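You operate a simulated robot arm through the tools that you are given. There is no shell and no other tool.

You run a simulated robot arm. Do the job below in one go: nothing can be reset, and whatever is moved stays where it is left.

TASK
Put the 6 mm key in drawer one and pin the drawer shut.

It is judged by the outcome, as a careful person would: the job done as asked, and still so three seconds after it is handed in. It fails if anything else is knocked over, pushed out of place, dropped, spilled or broken.

THE ROBOT
A 7-joint arm with a two-finger parallel gripper, fixed in place. Base frame: the origin is at the foot of the arm, x ahead of it, y to its left, z up. Units: m, rad, N and s.
With the tool pointing down near the work surface it reaches from about 0.46 to 0.92 m from the base axis. Its first joint turns from -2.007 to 2.007 rad. Payload 3.91 kg.
Tool frame: the origin (TCP) lies between the finger pads and is the grasp point; the fingertips stand 0.03 m ahead of it; z points along the fingers, y is the line along which they close. Largest opening 0.11 m; finger width 0.02, thickness 0.01; the body of the gripper, 0.048 by 0.112 m, starts 0.055 m behind the TCP.
Orientation is that of the tool frame in the base frame, as [roll, pitch, yaw] about the fixed x, y, z axes, in that order (R = Rz(yaw) Ry(pitch) Rx(roll)). With the fingers straight down and closing along the base's y, the tool's x points along the base's -x, its y along +y and its z along -z.

THE INTERFACE
- The arm moves only by the tool step_arm. Its argument "deltas" is one flat list of numbers, 7 for each row, row after row: the shift along the tool's x, y, z in units of 500 mm (1.0 is 500 mm), then the turn, a rotation vector about the tool's x, y, z in units of 180 degrees (1.0 is 180 degrees), then the finger opening in m, from 0 to 0.11. In form: [tx, ty, tz, wx, wy, wz, fingers, tx, ty, tz, wx, wy, wz, fingers, ...]. A call has 1 to 20 rows; each row is the pose to reach, as a shift and turn from the pose commanded when the call began, along the tool's axes at that moment. A call with a number of a shift or a turn outside -1 to 1 is refused whole. Rows are played at 5 a second. More than 0.05 m and 0.15 rad between two rows, or a gripper value outside its range, and nothing of the call is played. Where a pose cannot be reached the arm comes as near as it can. A force on the tool above 40 N (or 10 N above the force at the start of the call, whichever is more), or a blocked arm, ends the call early, and 0.2 s more pass. The fingers move at their own pace (about 0.153 m/s each) and stop on an object; they squeeze with about 41 N. The grip force told is the motor's: it shows also when the fingers shut on nothing. Time passes only in rows, and 0.2 s behind the last, so rows that repeat a pose let the fingers close. It gives the time, the measured TCP pose, the force on the tool (base axes), the opening and the grip force at its end, in the units of the frame above (readings bear some noise), with the torque about the TCP (base axes, N m) and any sound that the robot's microphone picked up.
- Cameras (640 x 400 px; columns grow to the right, rows downward): "scene" is fixed at [0.211, -0.6447, 1.5868]; the picture's right is [0.89, -0.46, 0.00], its down [-0.25, -0.48, -0.84] and it looks along [0.39, 0.75, -0.54] (base axes); focal length 355 px, centre (320, 200). "wrist" rides on the gripper at [0.072, 0.017, -0.103] in the tool frame; the picture's right is [-0.23, 0.97, 0.00], its down [-0.76, -0.18, -0.62] and it looks along [-0.61, -0.14, 0.78] (tool axes); focal length 222 px, centre (320, 200). There is no depth. A picture from a camera that has moved, and an enlarged one, comes with that camera's place and axes in the base frame and with its lens. The place of the scene camera against the robot may be out by one fixed shift of up to 0.018 m in any direction.
- get_image(camera): a new picture of that camera. No time passes.
- slide_trunk(by): slides the trunk up (or, below 0, down) by that many m; the arm rides with it, the base frame stays. It gives what a move gives, with no picture.
- enlarge(camera, box): a new picture of the part [left, top, right, bottom] of that camera's present view, enlarged. No time passes.
- job_done(): hands the job in; it is judged then, once.

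Places have to be worked out from the pictures, the camera data and where the tool is seen. Open the gripper and draw the arm clear of the work before you hand the job in, unless the task says otherwise.

The tools are called after "Emit:" as name(argument=value, ...) on one line, values as JSON. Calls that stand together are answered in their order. step_arm: Moves the arm, as the interface text tells. Its arguments: {"type":"object","properties":{"deltas":{"type":"array"}},"required":["deltas"]} The other tools are called the same way: slide_trunk (by) slides the trunk up or down; get_image (camera) takes a picture; enlarge (camera, box) takes an enlarged picture of a part of a camera's view; job_done () hands the job in.

At the start:

```text
time: 0.0
tool_pos: [0.5542, 0.0092, 1.2793]
tool_rot: [-3.141, 0.0, -3.14]
ft_force: [0.1, 0.8, -0.4]
wrist_torque: [-0.06, -0.02, 0.03]
opening: 0.1099
gripper_force: 0.1
trunk travel left (down, up): [-0.8, 0.19]
```

scene: 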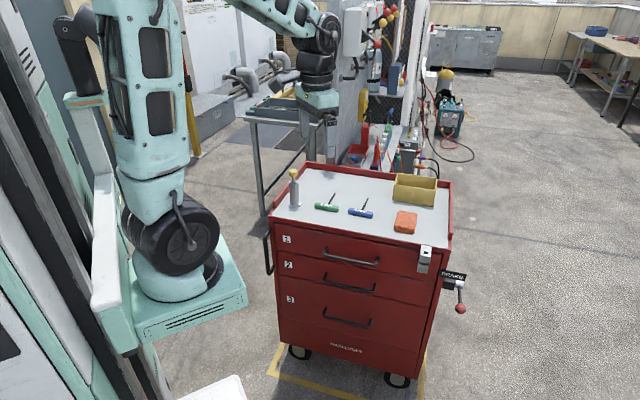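
wrist: 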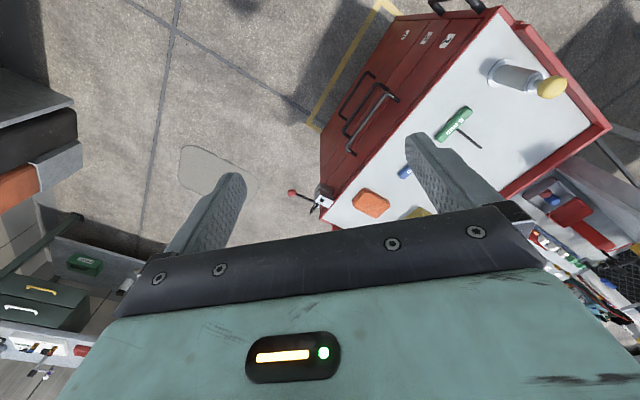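

I see a red tool cart with three drawers, two T-handle keys (green, blue) on top, a can, a bin, an orange block, and a hasp/pin device on the right side. I'll enlarge the views to identify details first.

Emit:
enlarge(camera="scene", box=[260, 150, 480, 290])

Emit:
enlarge(camera="scene", box=[300, 180, 390, 236])

Emit:
enlarge(camera="scene", box=[390, 230, 480, 320])

Emit:
enlarge(camera="wrist", box=[270, 0, 630, 230])

```text
2.86 times, centred on (370, 220) of scene
camera zoom: at [0.211, -0.6447, 1.5868], right [0.89, -0.46, 0.0], down [-0.25, -0.48, -0.84], along [0.39, 0.75, -0.54], focal length 1015 px, centre (177, 143)
```

zoom: 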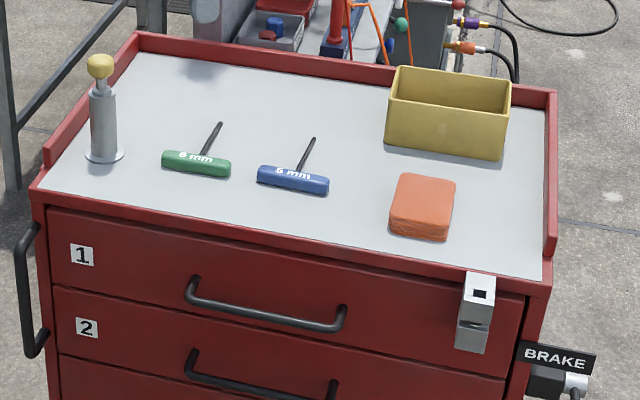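

```text
7.11 times, centred on (345, 208) of scene
camera zoom: at [0.211, -0.6447, 1.5868], right [0.89, -0.46, 0.0], down [-0.25, -0.48, -0.84], along [0.39, 0.75, -0.54], focal length 2526 px, centre (142, 143)
```

zoom: 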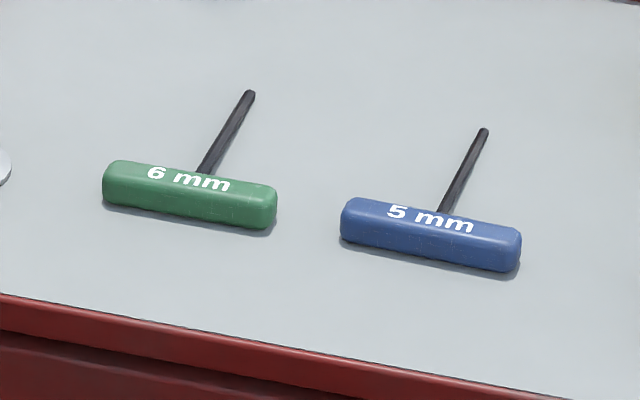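

```text
4.44 times, centred on (435, 275) of scene
camera zoom: at [0.211, -0.6447, 1.5868], right [0.89, -0.46, 0.0], down [-0.25, -0.48, -0.84], along [0.39, 0.75, -0.54], focal length 1579 px, centre (-191, -133)
```

zoom: 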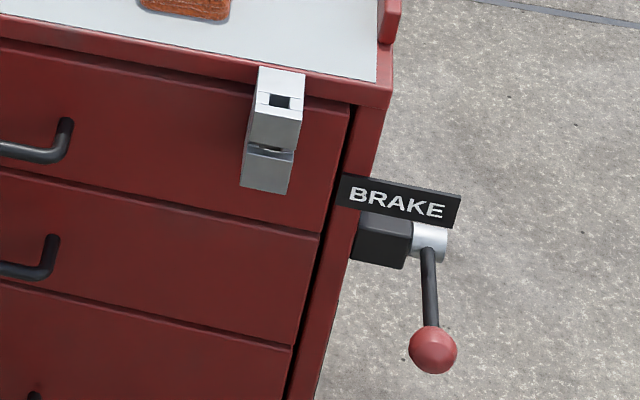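

```text
1.74 times, centred on (450, 115) of wrist
camera zoom: at [0.4841, 0.0259, 1.3824], right [0.23, 0.97, 0.0], down [0.76, -0.18, 0.62], along [0.61, -0.14, -0.78], focal length 386 px, centre (94, 348)
```

zoom: 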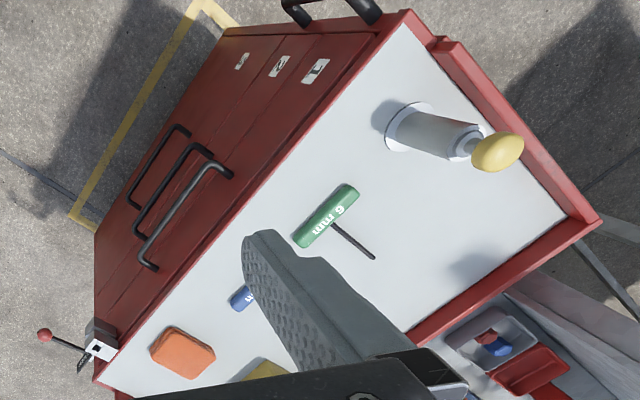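

The keys read "6 mm" (green) and "5 mm" (blue). I'll look closer at the yellow-knobbed piece (likely the pin), the clasp at the right of drawer one, the brake lever, and the handle.

Emit:
enlarge(camera="scene", box=[280, 160, 310, 215])

Emit:
enlarge(camera="scene", box=[405, 238, 445, 280])

Emit:
enlarge(camera="scene", box=[310, 235, 400, 300])

Emit:
enlarge(camera="wrist", box=[280, 150, 380, 220])

Emit:
enlarge(camera="wrist", box=[470, 40, 580, 120])

Emit:
enlarge(camera="scene", box=[380, 165, 450, 240])

Emit:
enlarge(camera="scene", box=[260, 220, 480, 400])

```text
7.27 times, centred on (295, 188) of scene
camera zoom: at [0.211, -0.6447, 1.5868], right [0.89, -0.46, 0.0], down [-0.25, -0.48, -0.84], along [0.39, 0.75, -0.54], focal length 2584 px, centre (502, 291)
```

zoom: 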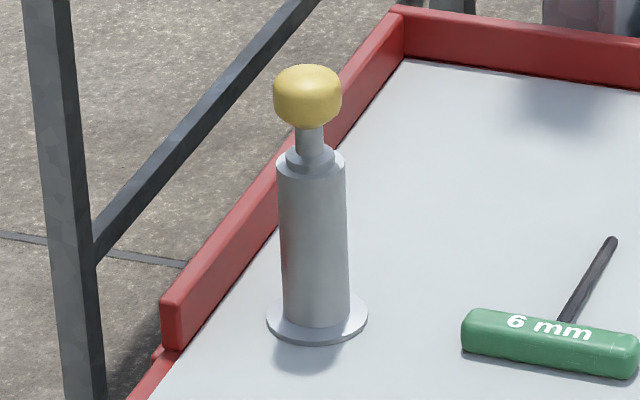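

```text
9.52 times, centred on (425, 259) of scene
camera zoom: at [0.211, -0.6447, 1.5868], right [0.89, -0.46, 0.0], down [-0.25, -0.48, -0.84], along [0.39, 0.75, -0.54], focal length 3383 px, centre (-680, -362)
```

zoom: 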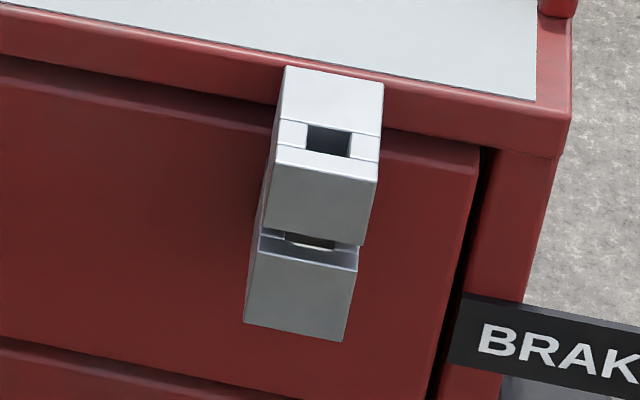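

```text
6.15 times, centred on (355, 268) of scene
camera zoom: at [0.211, -0.6447, 1.5868], right [0.89, -0.46, 0.0], down [-0.25, -0.48, -0.84], along [0.39, 0.75, -0.54], focal length 2186 px, centre (105, -215)
```

zoom: 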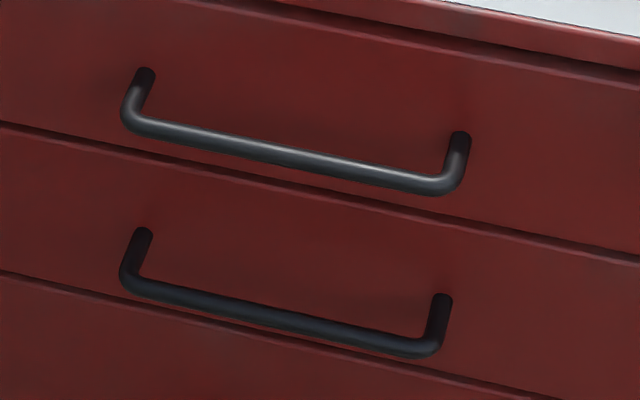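

```text
5.71 times, centred on (330, 185) of wrist
camera zoom: at [0.4841, 0.0259, 1.3824], right [0.23, 0.97, 0.0], down [0.76, -0.18, 0.62], along [0.61, -0.14, -0.78], focal length 1269 px, centre (263, 286)
```

zoom: 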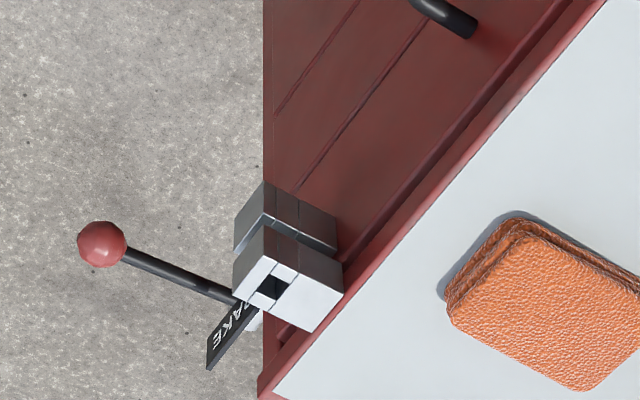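

```text
5.00 times, centred on (525, 80) of wrist
camera zoom: at [0.4841, 0.0259, 1.3824], right [0.23, 0.97, 0.0], down [0.76, -0.18, 0.62], along [0.61, -0.14, -0.78], focal length 1111 px, centre (-705, 800)
```

zoom: 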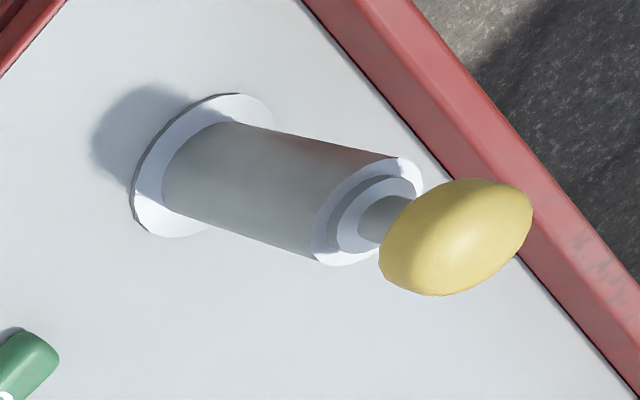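

```text
5.33 times, centred on (415, 202) of scene
camera zoom: at [0.211, -0.6447, 1.5868], right [0.89, -0.46, 0.0], down [-0.25, -0.48, -0.84], along [0.39, 0.75, -0.54], focal length 1895 px, centre (-187, 187)
```

zoom: 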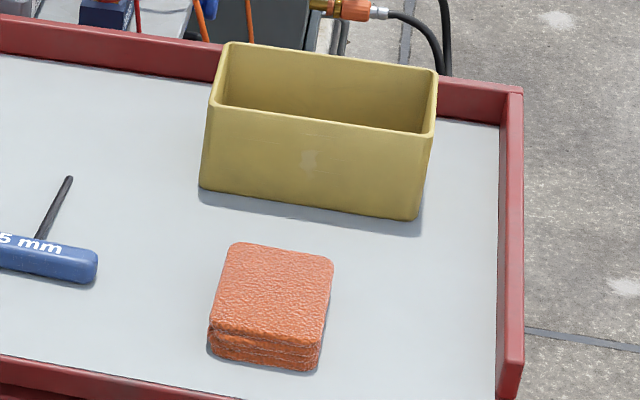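

```text
2.22 times, centred on (370, 310) of scene
camera zoom: at [0.211, -0.6447, 1.5868], right [0.89, -0.46, 0.0], down [-0.25, -0.48, -0.84], along [0.39, 0.75, -0.54], focal length 789 px, centre (209, -44)
```

zoom: 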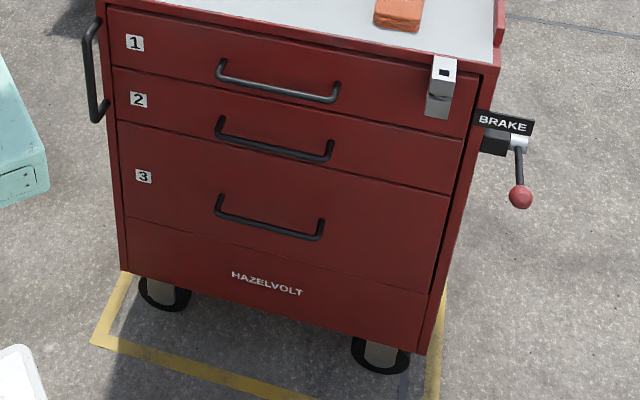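

The yellow-knobbed pin stands in a flanged holder and the clasp on drawer one has a square hole. A brake lever on the cart's right side points forward; I need a closer look at it before pulling anything. I'll move the arm over to the right-front at a safe height for a look.

Emit:
step_arm(deltas=[-0.0365, -0.065, 0.0325, 0, 0, 0, 0.11, -0.073, -0.13, 0.065, 0, 0, 0, 0.11, -0.1095, -0.195, 0.0975, 0, 0, 0, 0.11, -0.146, -0.26, 0.13, 0, 0, 0, 0.11, -0.1825, -0.325, 0.1625, 0, 0, 0, 0.11, -0.219, -0.39, 0.195, 0, 0, 0, 0.11, -0.2555, -0.455, 0.2275, 0, 0, 0, 0.11, -0.292, -0.52, 0.26, 0, 0, 0, 0.11])

Emit:
get_image(camera="wrist")

Emit:
get_image(camera="scene")

```text
time: 1.8
tool_pos: [0.7018, -0.2499, 1.1474]
tool_rot: [3.141, -0.001, -3.141]
ft_force: [0.1, 0.1, 1.2]
wrist_torque: [-0.01, -0.04, 0.03]
opening: 0.11
gripper_force: 0.0
trunk travel left (down, up): [-0.8, 0.19]
```

```text
taken
camera wrist: at [0.63, -0.2328, 1.2508], right [0.23, 0.97, 0.0], down [0.76, -0.18, 0.62], along [0.61, -0.14, -0.78], focal length 222 px, centre (320, 200)
```

wrist: 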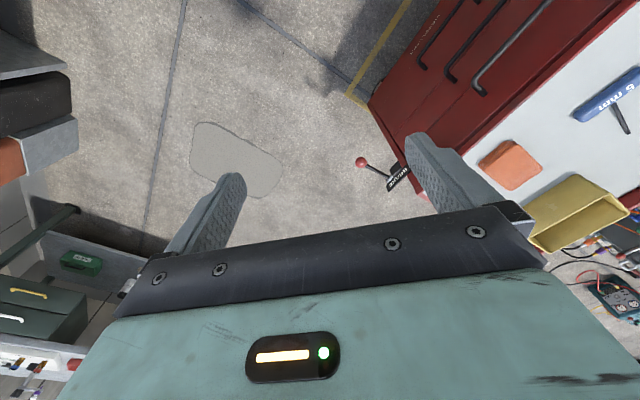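

```text
taken
```

scene: 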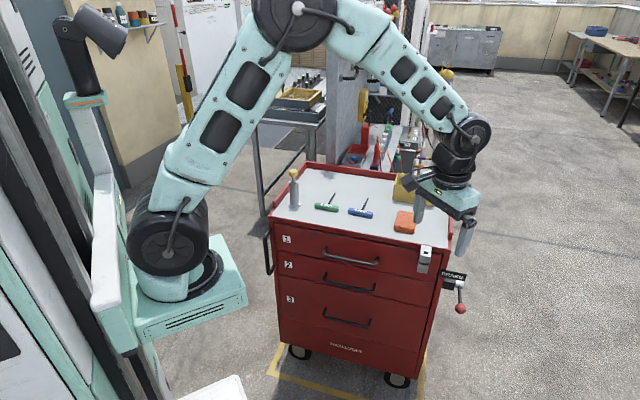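

The lever is partly next to the finger. I'll enlarge here first, before turning.

Emit:
enlarge(camera="wrist", box=[345, 140, 445, 210])

Emit:
enlarge(camera="scene", box=[425, 255, 485, 325])

Emit:
enlarge(camera="scene", box=[270, 330, 430, 400])

```text
5.71 times, centred on (395, 175) of wrist
camera zoom: at [0.63, -0.2328, 1.2508], right [0.23, 0.97, 0.0], down [0.76, -0.18, 0.62], along [0.61, -0.14, -0.78], focal length 1269 px, centre (-109, 343)
```

zoom: 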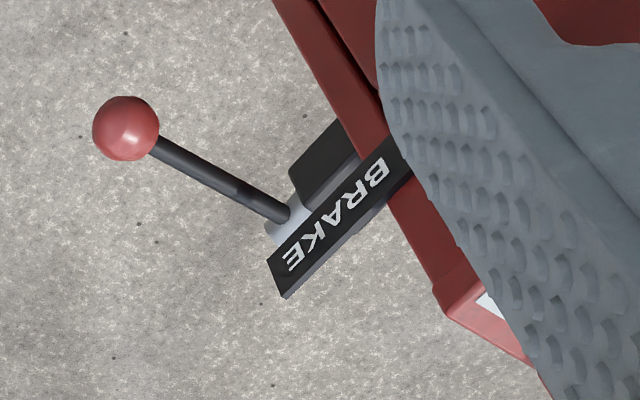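

```text
5.71 times, centred on (455, 290) of scene
camera zoom: at [0.211, -0.6447, 1.5868], right [0.89, -0.46, 0.0], down [-0.25, -0.48, -0.84], along [0.39, 0.75, -0.54], focal length 2030 px, centre (-451, -314)
```

zoom: 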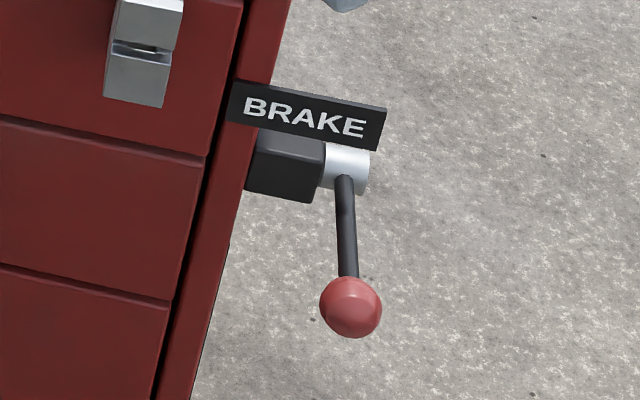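

```text
4.00 times, centred on (350, 365) of scene
camera zoom: at [0.211, -0.6447, 1.5868], right [0.89, -0.46, 0.0], down [-0.25, -0.48, -0.84], along [0.39, 0.75, -0.54], focal length 1421 px, centre (200, -460)
```

zoom: 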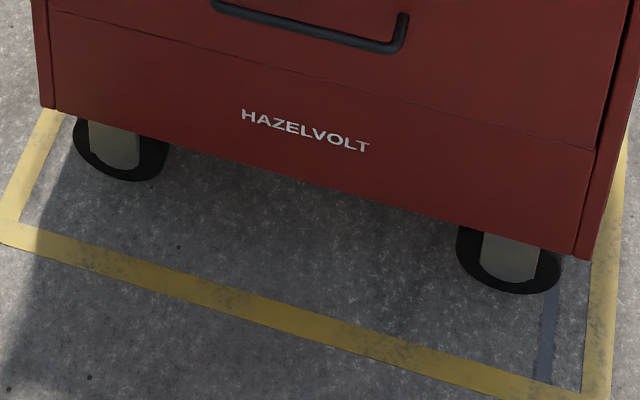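

The hub's axis runs sideways out of the cart and the lever points forward, slightly down. I need to see the side panel for markings, so I'll swing the camera out to the right and yaw it toward the cart's side.

Emit:
step_arm(deltas=[-0.0296, -0.02, 0.0294, 0, 0, -0.0439, 0.11, -0.0592, -0.04, 0.0588, 0, 0, -0.0878, 0.11, -0.0888, -0.06, 0.0882, 0, 0, -0.1317, 0.11, -0.1184, -0.08, 0.1176, 0, 0, -0.1756, 0.11, -0.148, -0.1, 0.147, 0, 0, -0.2195, 0.11, -0.1776, -0.12, 0.1764, 0, 0, -0.2634, 0.11, -0.2072, -0.14, 0.2058, 0, 0, -0.3073, 0.11, -0.2368, -0.16, 0.2352, 0, 0, -0.3512, 0.11, -0.2664, -0.18, 0.2646, 0, 0, -0.3951, 0.11, -0.296, -0.2, 0.294, 0, 0, -0.439, 0.11])

Emit:
get_image(camera="wrist")

```text
time: 4.0
tool_pos: [0.8494, -0.351, 1.0012]
tool_rot: [-3.14, -0.001, -1.76]
ft_force: [0.7, 0.0, 0.7]
wrist_torque: [-0.04, 0.01, 0.01]
opening: 0.11
gripper_force: 0.0
trunk travel left (down, up): [-0.8, 0.19]
```

```text
taken
camera wrist: at [0.8202, -0.4194, 1.105], right [-0.91, 0.41, 0.0], down [0.32, 0.71, 0.62], along [0.25, 0.57, -0.78], focal length 222 px, centre (320, 200)
```

wrist: 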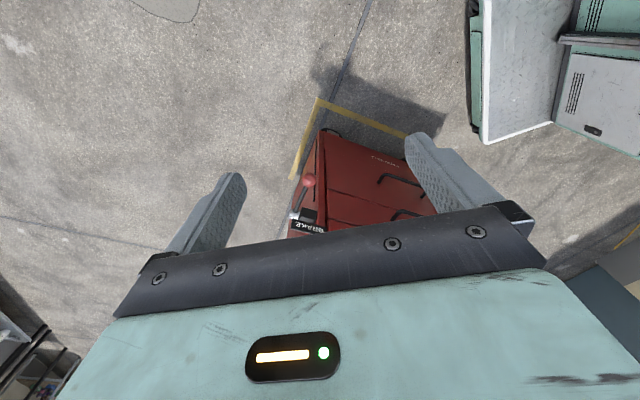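

The brake lever appears near the gripper edge; I'll enlarge it.

Emit:
enlarge(camera="wrist", box=[270, 130, 370, 240])

Emit:
enlarge(camera="wrist", box=[280, 90, 440, 220])

```text
3.64 times, centred on (320, 185) of wrist
camera zoom: at [0.8202, -0.4194, 1.105], right [-0.91, 0.41, 0.0], down [0.32, 0.71, 0.62], along [0.25, 0.57, -0.78], focal length 808 px, centre (320, 254)
```

zoom: 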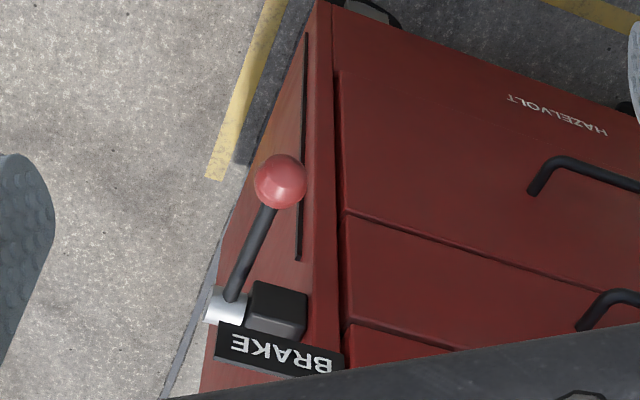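

```text
3.08 times, centred on (360, 155) of wrist
camera zoom: at [0.8202, -0.4194, 1.105], right [-0.91, 0.41, 0.0], down [0.32, 0.71, 0.62], along [0.25, 0.57, -0.78], focal length 684 px, centre (197, 338)
```

zoom: 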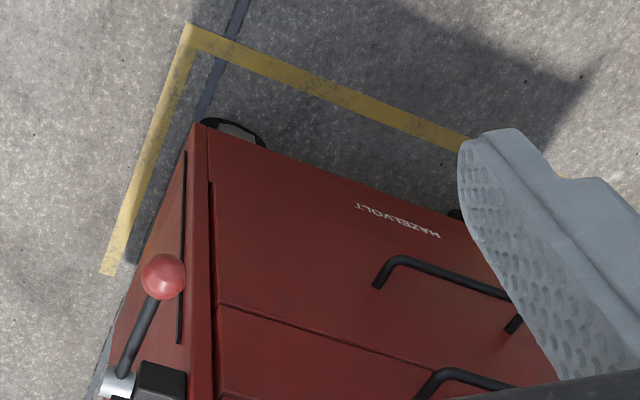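

No ON/OFF marking is visible; I'll judge the brake by a gentle push test later. Now I'll move to in front of the cart with the yaw needed to grip the drawer handle (fingers closing along the drawer's pull direction), at a safe height, for good views.

Emit:
step_arm(deltas=[-0.0503, 0.057, -0.01333, 0, 0, 0.0459, 0.11, -0.1006, 0.114, -0.02667, 0, 0, 0.0918, 0.11, -0.1509, 0.171, -0.04, 0, 0, 0.1377, 0.11, -0.2012, 0.228, -0.05333, 0, 0, 0.1836, 0.11, -0.2515, 0.285, -0.06667, 0, 0, 0.2295, 0.11, -0.3018, 0.342, -0.08, 0, 0, 0.2754, 0.11, -0.3521, 0.399, -0.09333, 0, 0, 0.3213, 0.11, -0.4024, 0.456, -0.10667, 0, 0, 0.3672, 0.11, -0.4527, 0.513, -0.12, 0, 0, 0.4131, 0.11, -0.503, 0.57, -0.13333, 0, 0, 0.459, 0.11, -0.5533, 0.627, -0.14667, 0, 0, 0.5049, 0.11, -0.6036, 0.684, -0.16, 0, 0, 0.5508, 0.11, -0.6539, 0.741, -0.17333, 0, 0, 0.5967, 0.11, -0.7042, 0.798, -0.18667, 0, 0, 0.6426, 0.11, -0.7545, 0.855, -0.2, 0, 0, 0.6885, 0.11])

Emit:
get_image(camera="wrist")

Emit:
get_image(camera="scene")

```text
time: 7.2
tool_pos: [0.5003, 0.101, 1.1024]
tool_rot: [-3.141, -0.001, 2.355]
ft_force: [1.4, -0.3, -0.1]
wrist_torque: [0.02, 0.02, 0.04]
opening: 0.1101
gripper_force: 0.2
trunk travel left (down, up): [-0.8, 0.19]
```

```text
taken
camera wrist: at [0.4625, 0.1632, 1.2056], right [0.85, 0.53, 0.0], down [0.41, -0.66, 0.62], along [0.33, -0.53, -0.78], focal length 222 px, centre (320, 200)
```

wrist: 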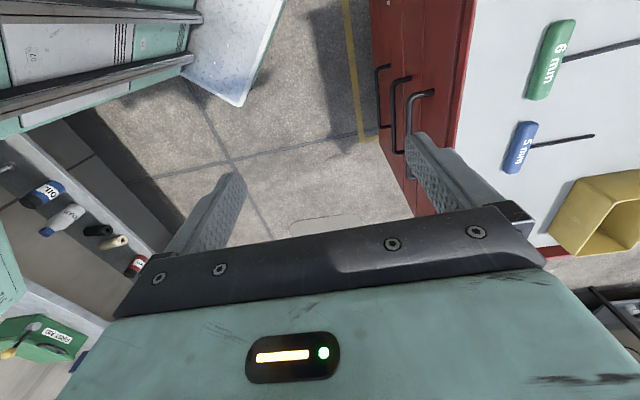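

```text
taken
```

scene: 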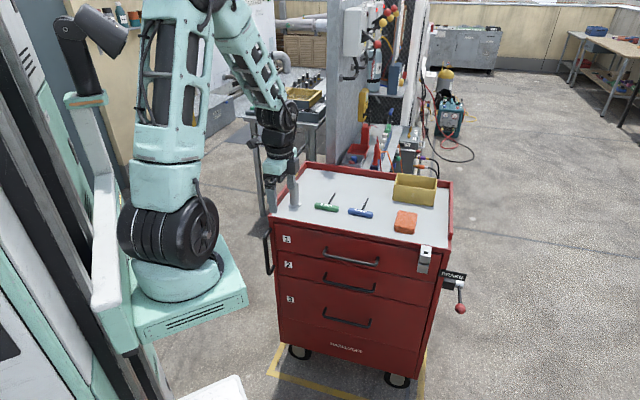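

Good view of the handles and keys. I'll enlarge for accurate triangulation of the handle and green key.

Emit:
enlarge(camera="wrist", box=[365, 40, 485, 160])

Emit:
enlarge(camera="wrist", box=[480, 0, 640, 180])

```text
3.33 times, centred on (425, 100) of wrist
camera zoom: at [0.4625, 0.1632, 1.2056], right [0.85, 0.53, 0.0], down [0.41, -0.66, 0.62], along [0.33, -0.53, -0.78], focal length 740 px, centre (-30, 533)
```

zoom: 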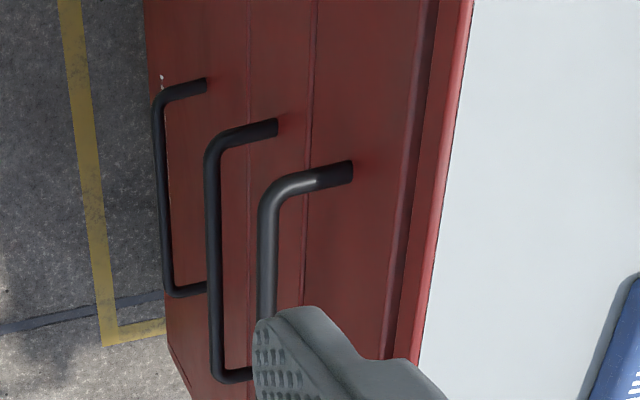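

```text
2.22 times, centred on (560, 90) of wrist
camera zoom: at [0.4625, 0.1632, 1.2056], right [0.85, 0.53, 0.0], down [0.41, -0.66, 0.62], along [0.33, -0.53, -0.78], focal length 494 px, centre (-213, 444)
```

zoom: 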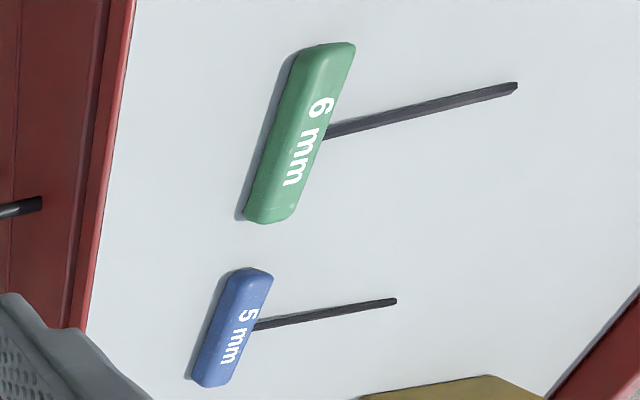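

Triangulating from three views: the drawer-one handle bar is centred near (0.711, 0.092, 0.79), standing about 39 mm off a face whose outward normal is (-0.707,-0.707). The cart top is at z≈0.865 and the green key's handle is near (0.73, 0.285, 0.875). I'll go to a pre-grasp above the handle, tilted 20° so the gripper body clears the cart top.

Emit:
step_arm(deltas=[-0.0388, 0.02714, 0.05438, -0.01389, 0, 0, 0.036, -0.0776, 0.05428, 0.10876, -0.02778, 0, 0, 0.036, -0.1164, 0.08142, 0.16314, -0.04167, 0, 0, 0.036, -0.1552, 0.10856, 0.21752, -0.05556, 0, 0, 0.036, -0.194, 0.1357, 0.2719, -0.06945, 0, 0, 0.036, -0.2328, 0.16284, 0.32628, -0.08334, 0, 0, 0.036, -0.2717, 0.18998, 0.38066, -0.09723, 0, 0, 0.036, -0.3105, 0.2171, 0.435, -0.1111, 0, 0, 0.036])

Emit:
get_image(camera="wrist")

Emit:
enlarge(camera="scene", box=[260, 150, 480, 290])

```text
time: 9.0
tool_pos: [0.6879, 0.0688, 0.8841]
tool_rot: [2.79, -0.002, 2.36]
ft_force: [0.4, -0.8, 0.7]
wrist_torque: [-0.03, 0.01, -0.03]
opening: 0.0358
gripper_force: 0.1
trunk travel left (down, up): [-0.8, 0.19]
```

```text
taken
camera wrist: at [0.6239, 0.106, 0.9874], right [0.81, 0.49, 0.33], down [0.27, -0.81, 0.52], along [0.53, -0.33, -0.78], focal length 222 px, centre (320, 200)
```

wrist: 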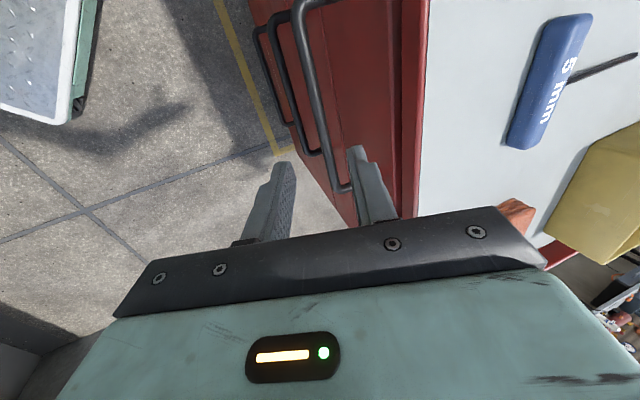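

```text
2.86 times, centred on (370, 220) of scene
camera zoom: at [0.211, -0.6447, 1.5868], right [0.89, -0.46, 0.0], down [-0.25, -0.48, -0.84], along [0.39, 0.75, -0.54], focal length 1015 px, centre (177, 143)
```

zoom: 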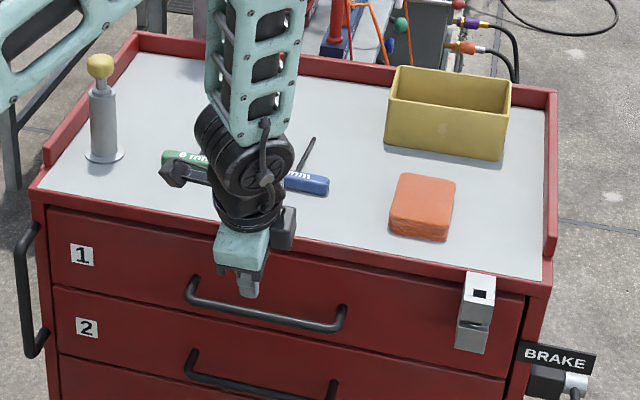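

The bar seems well aligned with the tool axis. I'll enlarge the wrist view to check alignment at the bar's depth.

Emit:
enlarge(camera="wrist", box=[240, 0, 440, 240])

Emit:
enlarge(camera="scene", box=[310, 215, 400, 275])

```text
1.67 times, centred on (340, 120) of wrist
camera zoom: at [0.6239, 0.106, 0.9874], right [0.81, 0.49, 0.33], down [0.27, -0.81, 0.52], along [0.53, -0.33, -0.78], focal length 370 px, centre (287, 333)
```

zoom: 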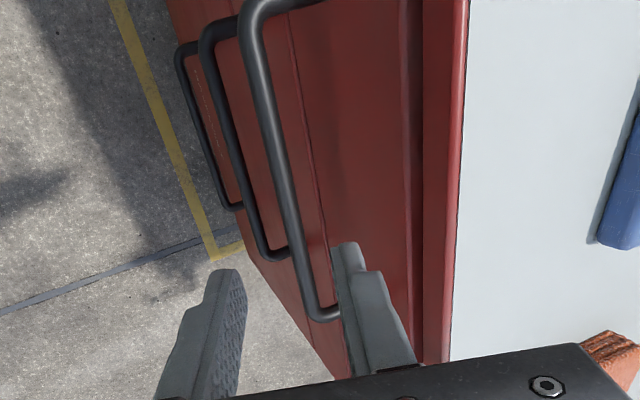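

```text
6.67 times, centred on (355, 245) of scene
camera zoom: at [0.211, -0.6447, 1.5868], right [0.89, -0.46, 0.0], down [-0.25, -0.48, -0.84], along [0.39, 0.75, -0.54], focal length 2368 px, centre (87, -100)
```

zoom: 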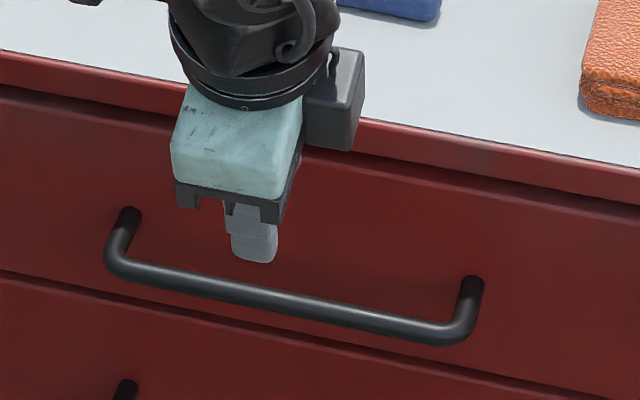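

The bar lies about 3 mm inward of the tool axis, well inside the 36 mm opening. I'll descend along the tool axis to straddle the bar, with small corrections, then check.

Emit:
step_arm(deltas=[-0.005, 0.0015, 0.044, 0, 0, 0, 0.036, -0.01, 0.003, 0.088, 0, 0, 0, 0.036, -0.015, 0.0045, 0.132, 0, 0, 0, 0.036, -0.02, 0.006, 0.176, 0, 0, 0, 0.036])

Emit:
enlarge(camera="wrist", box=[240, 0, 440, 240])

Emit:
enlarge(camera="scene", box=[310, 215, 400, 275])

```text
time: 10.0
tool_pos: [0.7179, 0.0844, 0.803]
tool_rot: [2.791, -0.001, 2.358]
ft_force: [-0.8, 0.2, 0.5]
wrist_torque: [0.0, 0.0, -0.01]
opening: 0.0357
gripper_force: 0.0
trunk travel left (down, up): [-0.8, 0.19]
```

```text
1.67 times, centred on (340, 120) of wrist
camera zoom: at [0.6543, 0.1218, 0.9059], right [0.81, 0.49, 0.33], down [0.27, -0.81, 0.52], along [0.52, -0.33, -0.78], focal length 370 px, centre (287, 333)
```

zoom: 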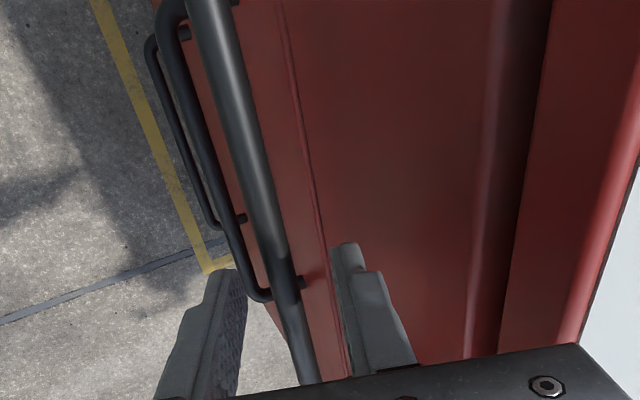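

```text
6.67 times, centred on (355, 245) of scene
camera zoom: at [0.211, -0.6447, 1.5868], right [0.89, -0.46, 0.0], down [-0.25, -0.48, -0.84], along [0.39, 0.75, -0.54], focal length 2368 px, centre (87, -100)
```

zoom: 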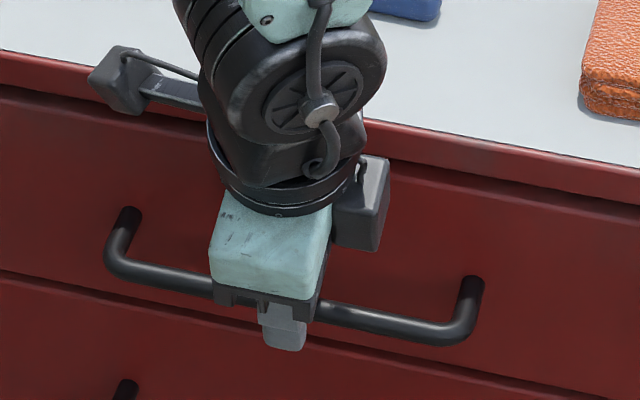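

The bar now passes between the fingers. I'll close on it.

Emit:
step_arm(deltas=[0, 0, 0, 0, 0, 0, 0.0, 0, 0, 0, 0, 0, 0, 0.0, 0, 0, 0, 0, 0, 0, 0.0])

Emit:
enlarge(camera="wrist", box=[240, 0, 440, 240])

```text
time: 10.8
tool_pos: [0.7176, 0.0842, 0.8021]
tool_rot: [2.798, -0.001, 2.358]
ft_force: [-10.2, -9.8, -6.7]
wrist_torque: [-0.28, 0.41, -0.01]
opening: 0.0116
gripper_force: 44.7
trunk travel left (down, up): [-0.8, 0.19]
```

```text
1.67 times, centred on (340, 120) of wrist
camera zoom: at [0.6534, 0.1205, 0.9049], right [0.81, 0.49, 0.33], down [0.27, -0.81, 0.52], along [0.52, -0.33, -0.78], focal length 370 px, centre (287, 333)
```

zoom: 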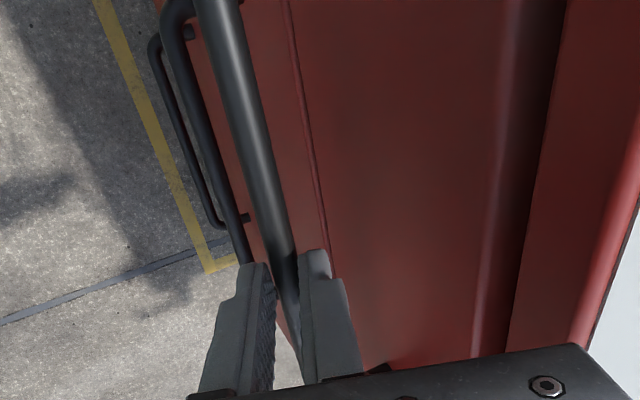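

Holding the bar, the misalignment already pushes inward with about 14 N and nothing has given way. I'll push 3 mm further in as a gentle brake test, then see whether force builds up.

Emit:
step_arm(deltas=[0, 0.0028, 0.001, 0, 0, 0, 0.0, 0, 0.0056, 0.002, 0, 0, 0, 0.0, 0, 0.0056, 0.002, 0, 0, 0, 0.0])

Emit:
enlarge(camera="scene", box=[270, 330, 430, 400])

```text
time: 11.8
tool_pos: [0.717, 0.0829, 0.8029]
tool_rot: [2.801, -0.003, 2.357]
ft_force: [-7.9, -10.5, 11.8]
wrist_torque: [-0.27, 0.17, -0.08]
opening: 0.012
gripper_force: 44.9
trunk travel left (down, up): [-0.8, 0.19]
stopped in row 3: the force on the tool passed its limit at 40 N (the readings are from after the stop); the commanded pose is now the measured one
```

```text
4.00 times, centred on (350, 365) of scene
camera zoom: at [0.211, -0.6447, 1.5868], right [0.89, -0.46, 0.0], down [-0.25, -0.48, -0.84], along [0.39, 0.75, -0.54], focal length 1421 px, centre (200, -460)
```

zoom: 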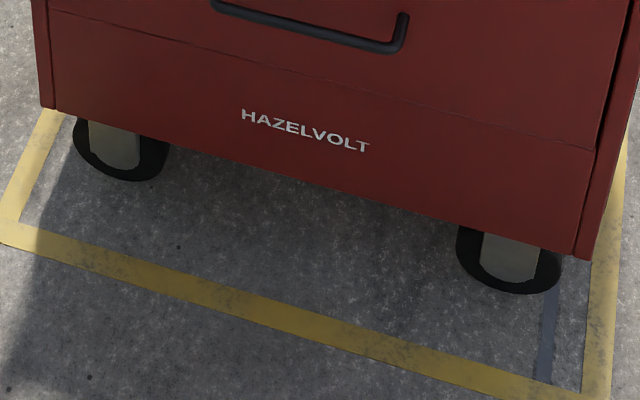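

Force passed 40 N within 3 mm and the cart did not move, so it's held against pushing. Now I'll pull the drawer slowly for 30 mm and check that the drawer moves rather than the cart.

Emit:
step_arm(deltas=[0, -0.0094, -0.0033, 0, 0, 0, 0.0, 0, -0.0188, -0.0067, 0, 0, 0, 0.0, 0, -0.0283, -0.01, 0, 0, 0, 0.0, 0, -0.0377, -0.0134, 0, 0, 0, 0.0, 0, -0.0471, -0.0167, 0, 0, 0, 0.0, 0, -0.0566, -0.02, 0, 0, 0, 0.0])

Emit:
enlarge(camera="scene", box=[270, 330, 430, 400])

Emit:
enlarge(camera="scene", box=[260, 150, 480, 290])

```text
time: 13.2
tool_pos: [0.6965, 0.0628, 0.8014]
tool_rot: [2.799, -0.003, 2.355]
ft_force: [1.4, -1.4, 14.0]
wrist_torque: [0.04, -0.11, -0.06]
opening: 0.0116
gripper_force: 45.0
trunk travel left (down, up): [-0.8, 0.19]
```

```text
4.00 times, centred on (350, 365) of scene
camera zoom: at [0.211, -0.6447, 1.5868], right [0.89, -0.46, 0.0], down [-0.25, -0.48, -0.84], along [0.39, 0.75, -0.54], focal length 1421 px, centre (200, -460)
```

zoom: 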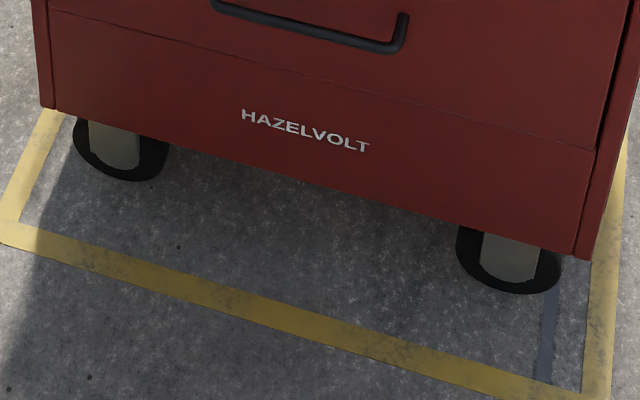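

```text
2.86 times, centred on (370, 220) of scene
camera zoom: at [0.211, -0.6447, 1.5868], right [0.89, -0.46, 0.0], down [-0.25, -0.48, -0.84], along [0.39, 0.75, -0.54], focal length 1015 px, centre (177, 143)
```

zoom: 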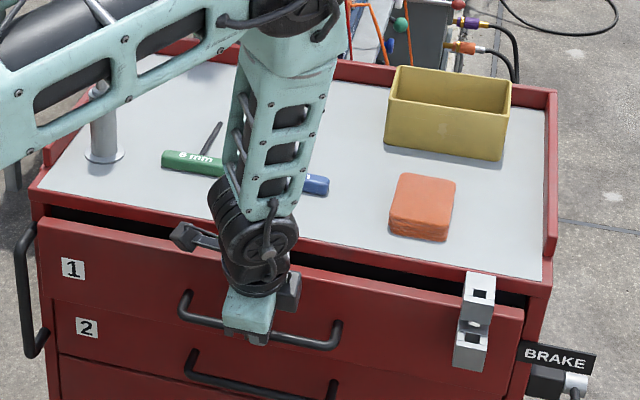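

The drawer slides out while the cart's base stays exactly put, so the brake is holding and I'll leave the lever alone. I'll continue pulling another 160 mm.

Emit:
step_arm(deltas=[0, -0.037, -0.0153, 0, 0, 0, 0.0, 0, -0.0747, -0.0286, 0, 0, 0, 0.0, 0, -0.1124, -0.042, 0, 0, 0, 0.0, 0, -0.1501, -0.0553, 0, 0, 0, 0.0, 0, -0.1878, -0.0687, 0, 0, 0, 0.0, 0, -0.2255, -0.0821, 0, 0, 0, 0.0, 0, -0.2632, -0.0954, 0, 0, 0, 0.0, 0, -0.3009, -0.1088, 0, 0, 0, 0.0])

Emit:
get_image(camera="scene")

Emit:
get_image(camera="wrist")

```text
time: 15.0
tool_pos: [0.5834, -0.0507, 0.8014]
tool_rot: [2.802, -0.004, 2.358]
ft_force: [4.3, -5.3, 12.5]
wrist_torque: [-0.05, -0.07, -0.09]
opening: 0.0119
gripper_force: 44.9
trunk travel left (down, up): [-0.8, 0.19]
```

```text
taken
```

scene: 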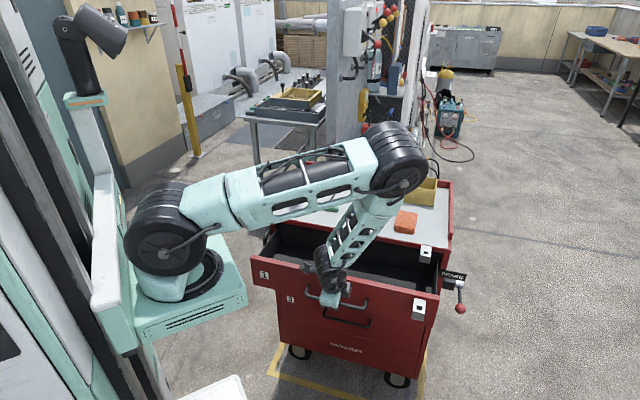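

```text
taken
camera wrist: at [0.5201, -0.0126, 0.9051], right [0.81, 0.49, 0.33], down [0.27, -0.81, 0.53], along [0.52, -0.34, -0.79], focal length 222 px, centre (320, 200)
```

wrist: 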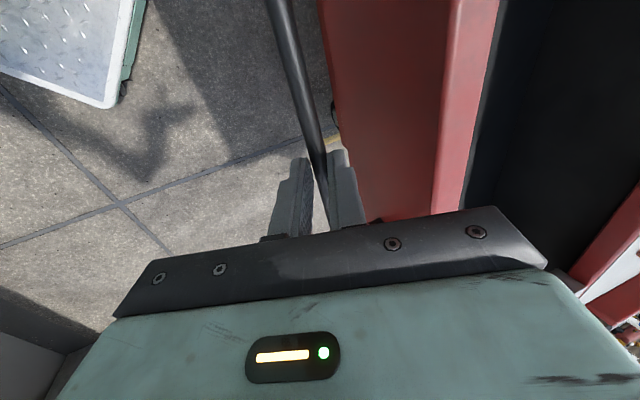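

The drawer is now ~190 mm open. I'll release the handle and retreat along the tool axis, rising clear.

Emit:
step_arm(deltas=[0, 0, 0, 0, 0, 0, 0.034, 0, 0, 0, 0, 0, 0, 0.034, 0, 0, -0.03, 0, 0, 0, 0.034, 0, 0, -0.08, 0, 0, 0, 0.034, 0, 0, -0.16, 0, 0, 0, 0.034, 0, 0, -0.24, 0, 0, 0, 0.034, 0, 0, -0.32, 0, 0, 0, 0.034])

Emit:
get_image(camera="wrist")

Emit:
enlarge(camera="scene", box=[240, 150, 480, 350])

```text
time: 16.6
tool_pos: [0.5461, -0.0886, 0.9516]
tool_rot: [2.801, -0.004, 2.358]
ft_force: [0.6, -1.5, -0.5]
wrist_torque: [0.02, 0.07, 0.03]
opening: 0.0338
gripper_force: 0.1
trunk travel left (down, up): [-0.8, 0.19]
```

```text
taken
camera wrist: at [0.483, -0.0512, 1.0561], right [0.81, 0.49, 0.32], down [0.28, -0.81, 0.53], along [0.52, -0.34, -0.79], focal length 222 px, centre (320, 200)
```

wrist: 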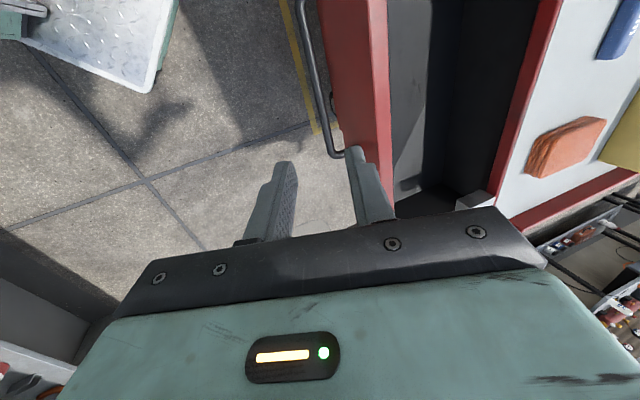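

```text
2.00 times, centred on (360, 250) of scene
camera zoom: at [0.211, -0.6447, 1.5868], right [0.89, -0.46, 0.0], down [-0.25, -0.48, -0.84], along [0.39, 0.75, -0.54], focal length 710 px, centre (240, 100)
```

zoom: 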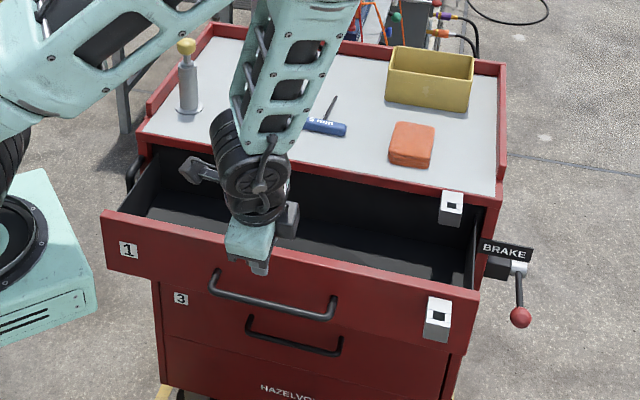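

The drawer stays open and is empty. Now I'll rise and move above the green key, straightening the tool so its closing line is perpendicular to the key's handle.

Emit:
step_arm(deltas=[0, 0.0267, -0.0754, 0, 0, 0, 0.05, 0, 0.0534, -0.1508, 0, 0, 0, 0.05, 0.0238, 0.1372, -0.1254, 0.012, -0.0002, 0.0013, 0.05, 0.0476, 0.221, -0.1001, 0.0241, -0.0004, 0.0026, 0.05, 0.0715, 0.3049, -0.0747, 0.0361, -0.0007, 0.0039, 0.05, 0.0953, 0.3887, -0.0494, 0.0482, -0.0009, 0.0052, 0.05, 0.1191, 0.4725, -0.024, 0.0602, -0.0011, 0.0066, 0.05, 0.1429, 0.5563, 0.0014, 0.0722, -0.0013, 0.0079, 0.05, 0.1667, 0.6401, 0.0267, 0.0843, -0.0015, 0.0092, 0.05, 0.1906, 0.724, 0.0521, 0.0963, -0.0018, 0.0105, 0.05, 0.2144, 0.8078, 0.0774, 0.1084, -0.002, 0.0118, 0.05])

Emit:
get_image(camera="wrist")

Emit:
enlarge(camera="scene", box=[240, 130, 480, 330])

```text
time: 19.0
tool_pos: [0.7483, 0.2661, 1.052]
tool_rot: [3.141, -0.003, 2.318]
ft_force: [-0.1, -0.6, 1.0]
wrist_torque: [0.05, -0.04, -0.01]
opening: 0.0499
gripper_force: 0.1
out of reach, approached as far as the arm can: row 2
trunk travel left (down, up): [-0.8, 0.19]
```

```text
taken
camera wrist: at [0.7124, 0.3296, 1.1556], right [0.87, 0.5, 0.0], down [0.39, -0.68, 0.62], along [0.31, -0.54, -0.78], focal length 222 px, centre (320, 200)
```

wrist: 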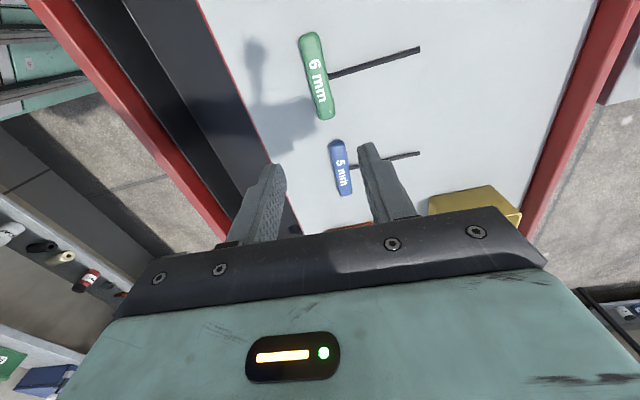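

```text
2.00 times, centred on (360, 230) of scene
camera zoom: at [0.211, -0.6447, 1.5868], right [0.89, -0.46, 0.0], down [-0.25, -0.48, -0.84], along [0.39, 0.75, -0.54], focal length 710 px, centre (240, 140)
```

zoom: 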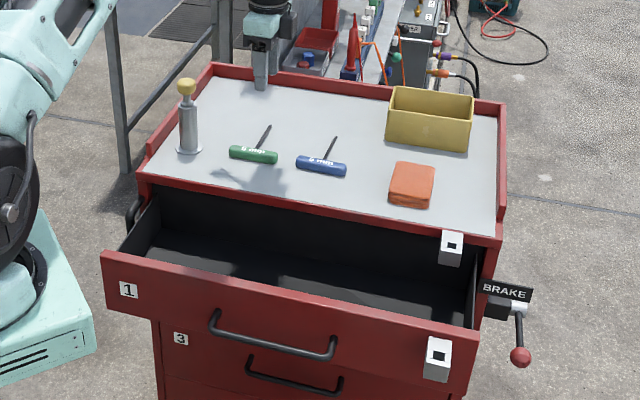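

The tool is above the right half of the green handle and parallel to it. I'll enlarge to refine the lateral offset.

Emit:
enlarge(camera="wrist", box=[270, 20, 370, 130])

Emit:
enlarge(camera="scene", box=[300, 170, 390, 236])

Emit:
enlarge(camera="scene", box=[270, 220, 460, 320])

```text
3.64 times, centred on (320, 75) of wrist
camera zoom: at [0.7124, 0.3296, 1.1556], right [0.87, 0.5, 0.0], down [0.39, -0.68, 0.62], along [0.31, -0.54, -0.78], focal length 808 px, centre (320, 654)
```

zoom: 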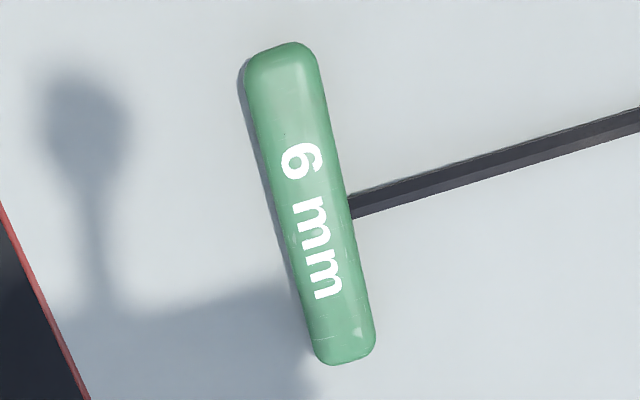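

```text
6.06 times, centred on (345, 203) of scene
camera zoom: at [0.211, -0.6447, 1.5868], right [0.89, -0.46, 0.0], down [-0.25, -0.48, -0.84], along [0.39, 0.75, -0.54], focal length 2153 px, centre (168, 182)
```

zoom: 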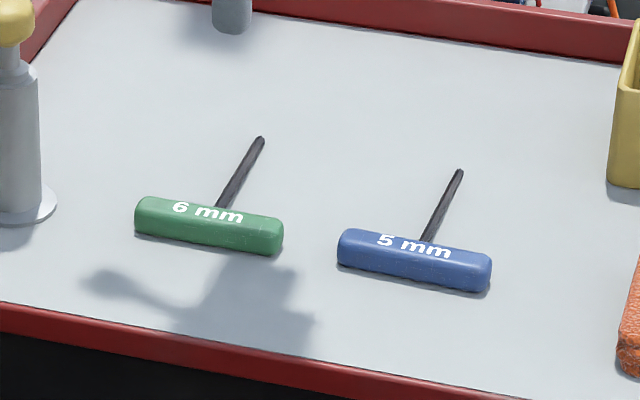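

```text
3.37 times, centred on (365, 270) of scene
camera zoom: at [0.211, -0.6447, 1.5868], right [0.89, -0.46, 0.0], down [-0.25, -0.48, -0.84], along [0.39, 0.75, -0.54], focal length 1197 px, centre (168, -36)
```

zoom: 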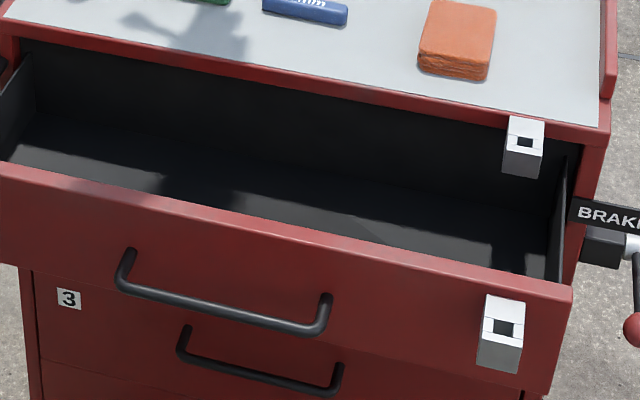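

The handle centreline is 4.4 mm inward of the tool axis. I'll correct this and descend to just above the cart surface around the handle.

Emit:
step_arm(deltas=[0, 0.0088, 0.06, 0, 0, 0, 0.05, 0, 0.0088, 0.14, 0, 0, 0, 0.05, 0, 0.0088, 0.22, 0, 0, 0, 0.05, 0, 0.0088, 0.27, 0, 0, 0, 0.05, 0, 0.0088, 0.294, 0, 0, 0, 0.05])

Emit:
get_image(camera="wrist")

Emit:
enlarge(camera="scene", box=[300, 170, 390, 236])

```text
time: 20.2
tool_pos: [0.7505, 0.2686, 0.9042]
tool_rot: [3.14, -0.003, 2.32]
ft_force: [-0.2, -0.1, -0.1]
wrist_torque: [0.02, 0.05, -0.01]
opening: 0.05
gripper_force: 0.0
trunk travel left (down, up): [-0.8, 0.19]
```

```text
taken
camera wrist: at [0.715, 0.3325, 1.0081], right [0.87, 0.5, 0.0], down [0.39, -0.68, 0.62], along [0.31, -0.54, -0.78], focal length 222 px, centre (320, 200)
```

wrist: 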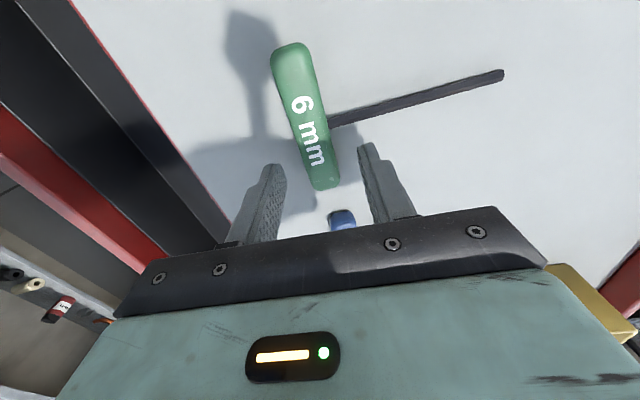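

```text
6.06 times, centred on (345, 203) of scene
camera zoom: at [0.211, -0.6447, 1.5868], right [0.89, -0.46, 0.0], down [-0.25, -0.48, -0.84], along [0.39, 0.75, -0.54], focal length 2153 px, centre (168, 182)
```

zoom: 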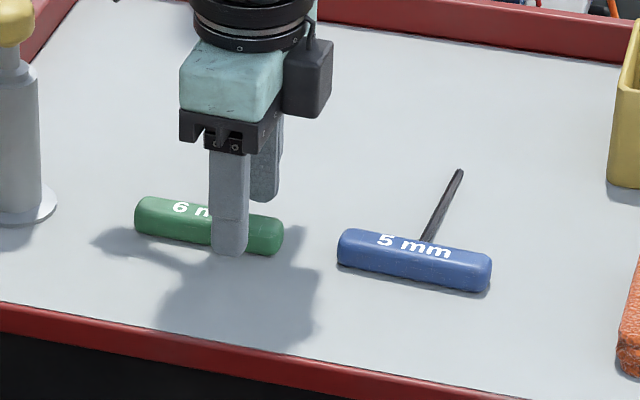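

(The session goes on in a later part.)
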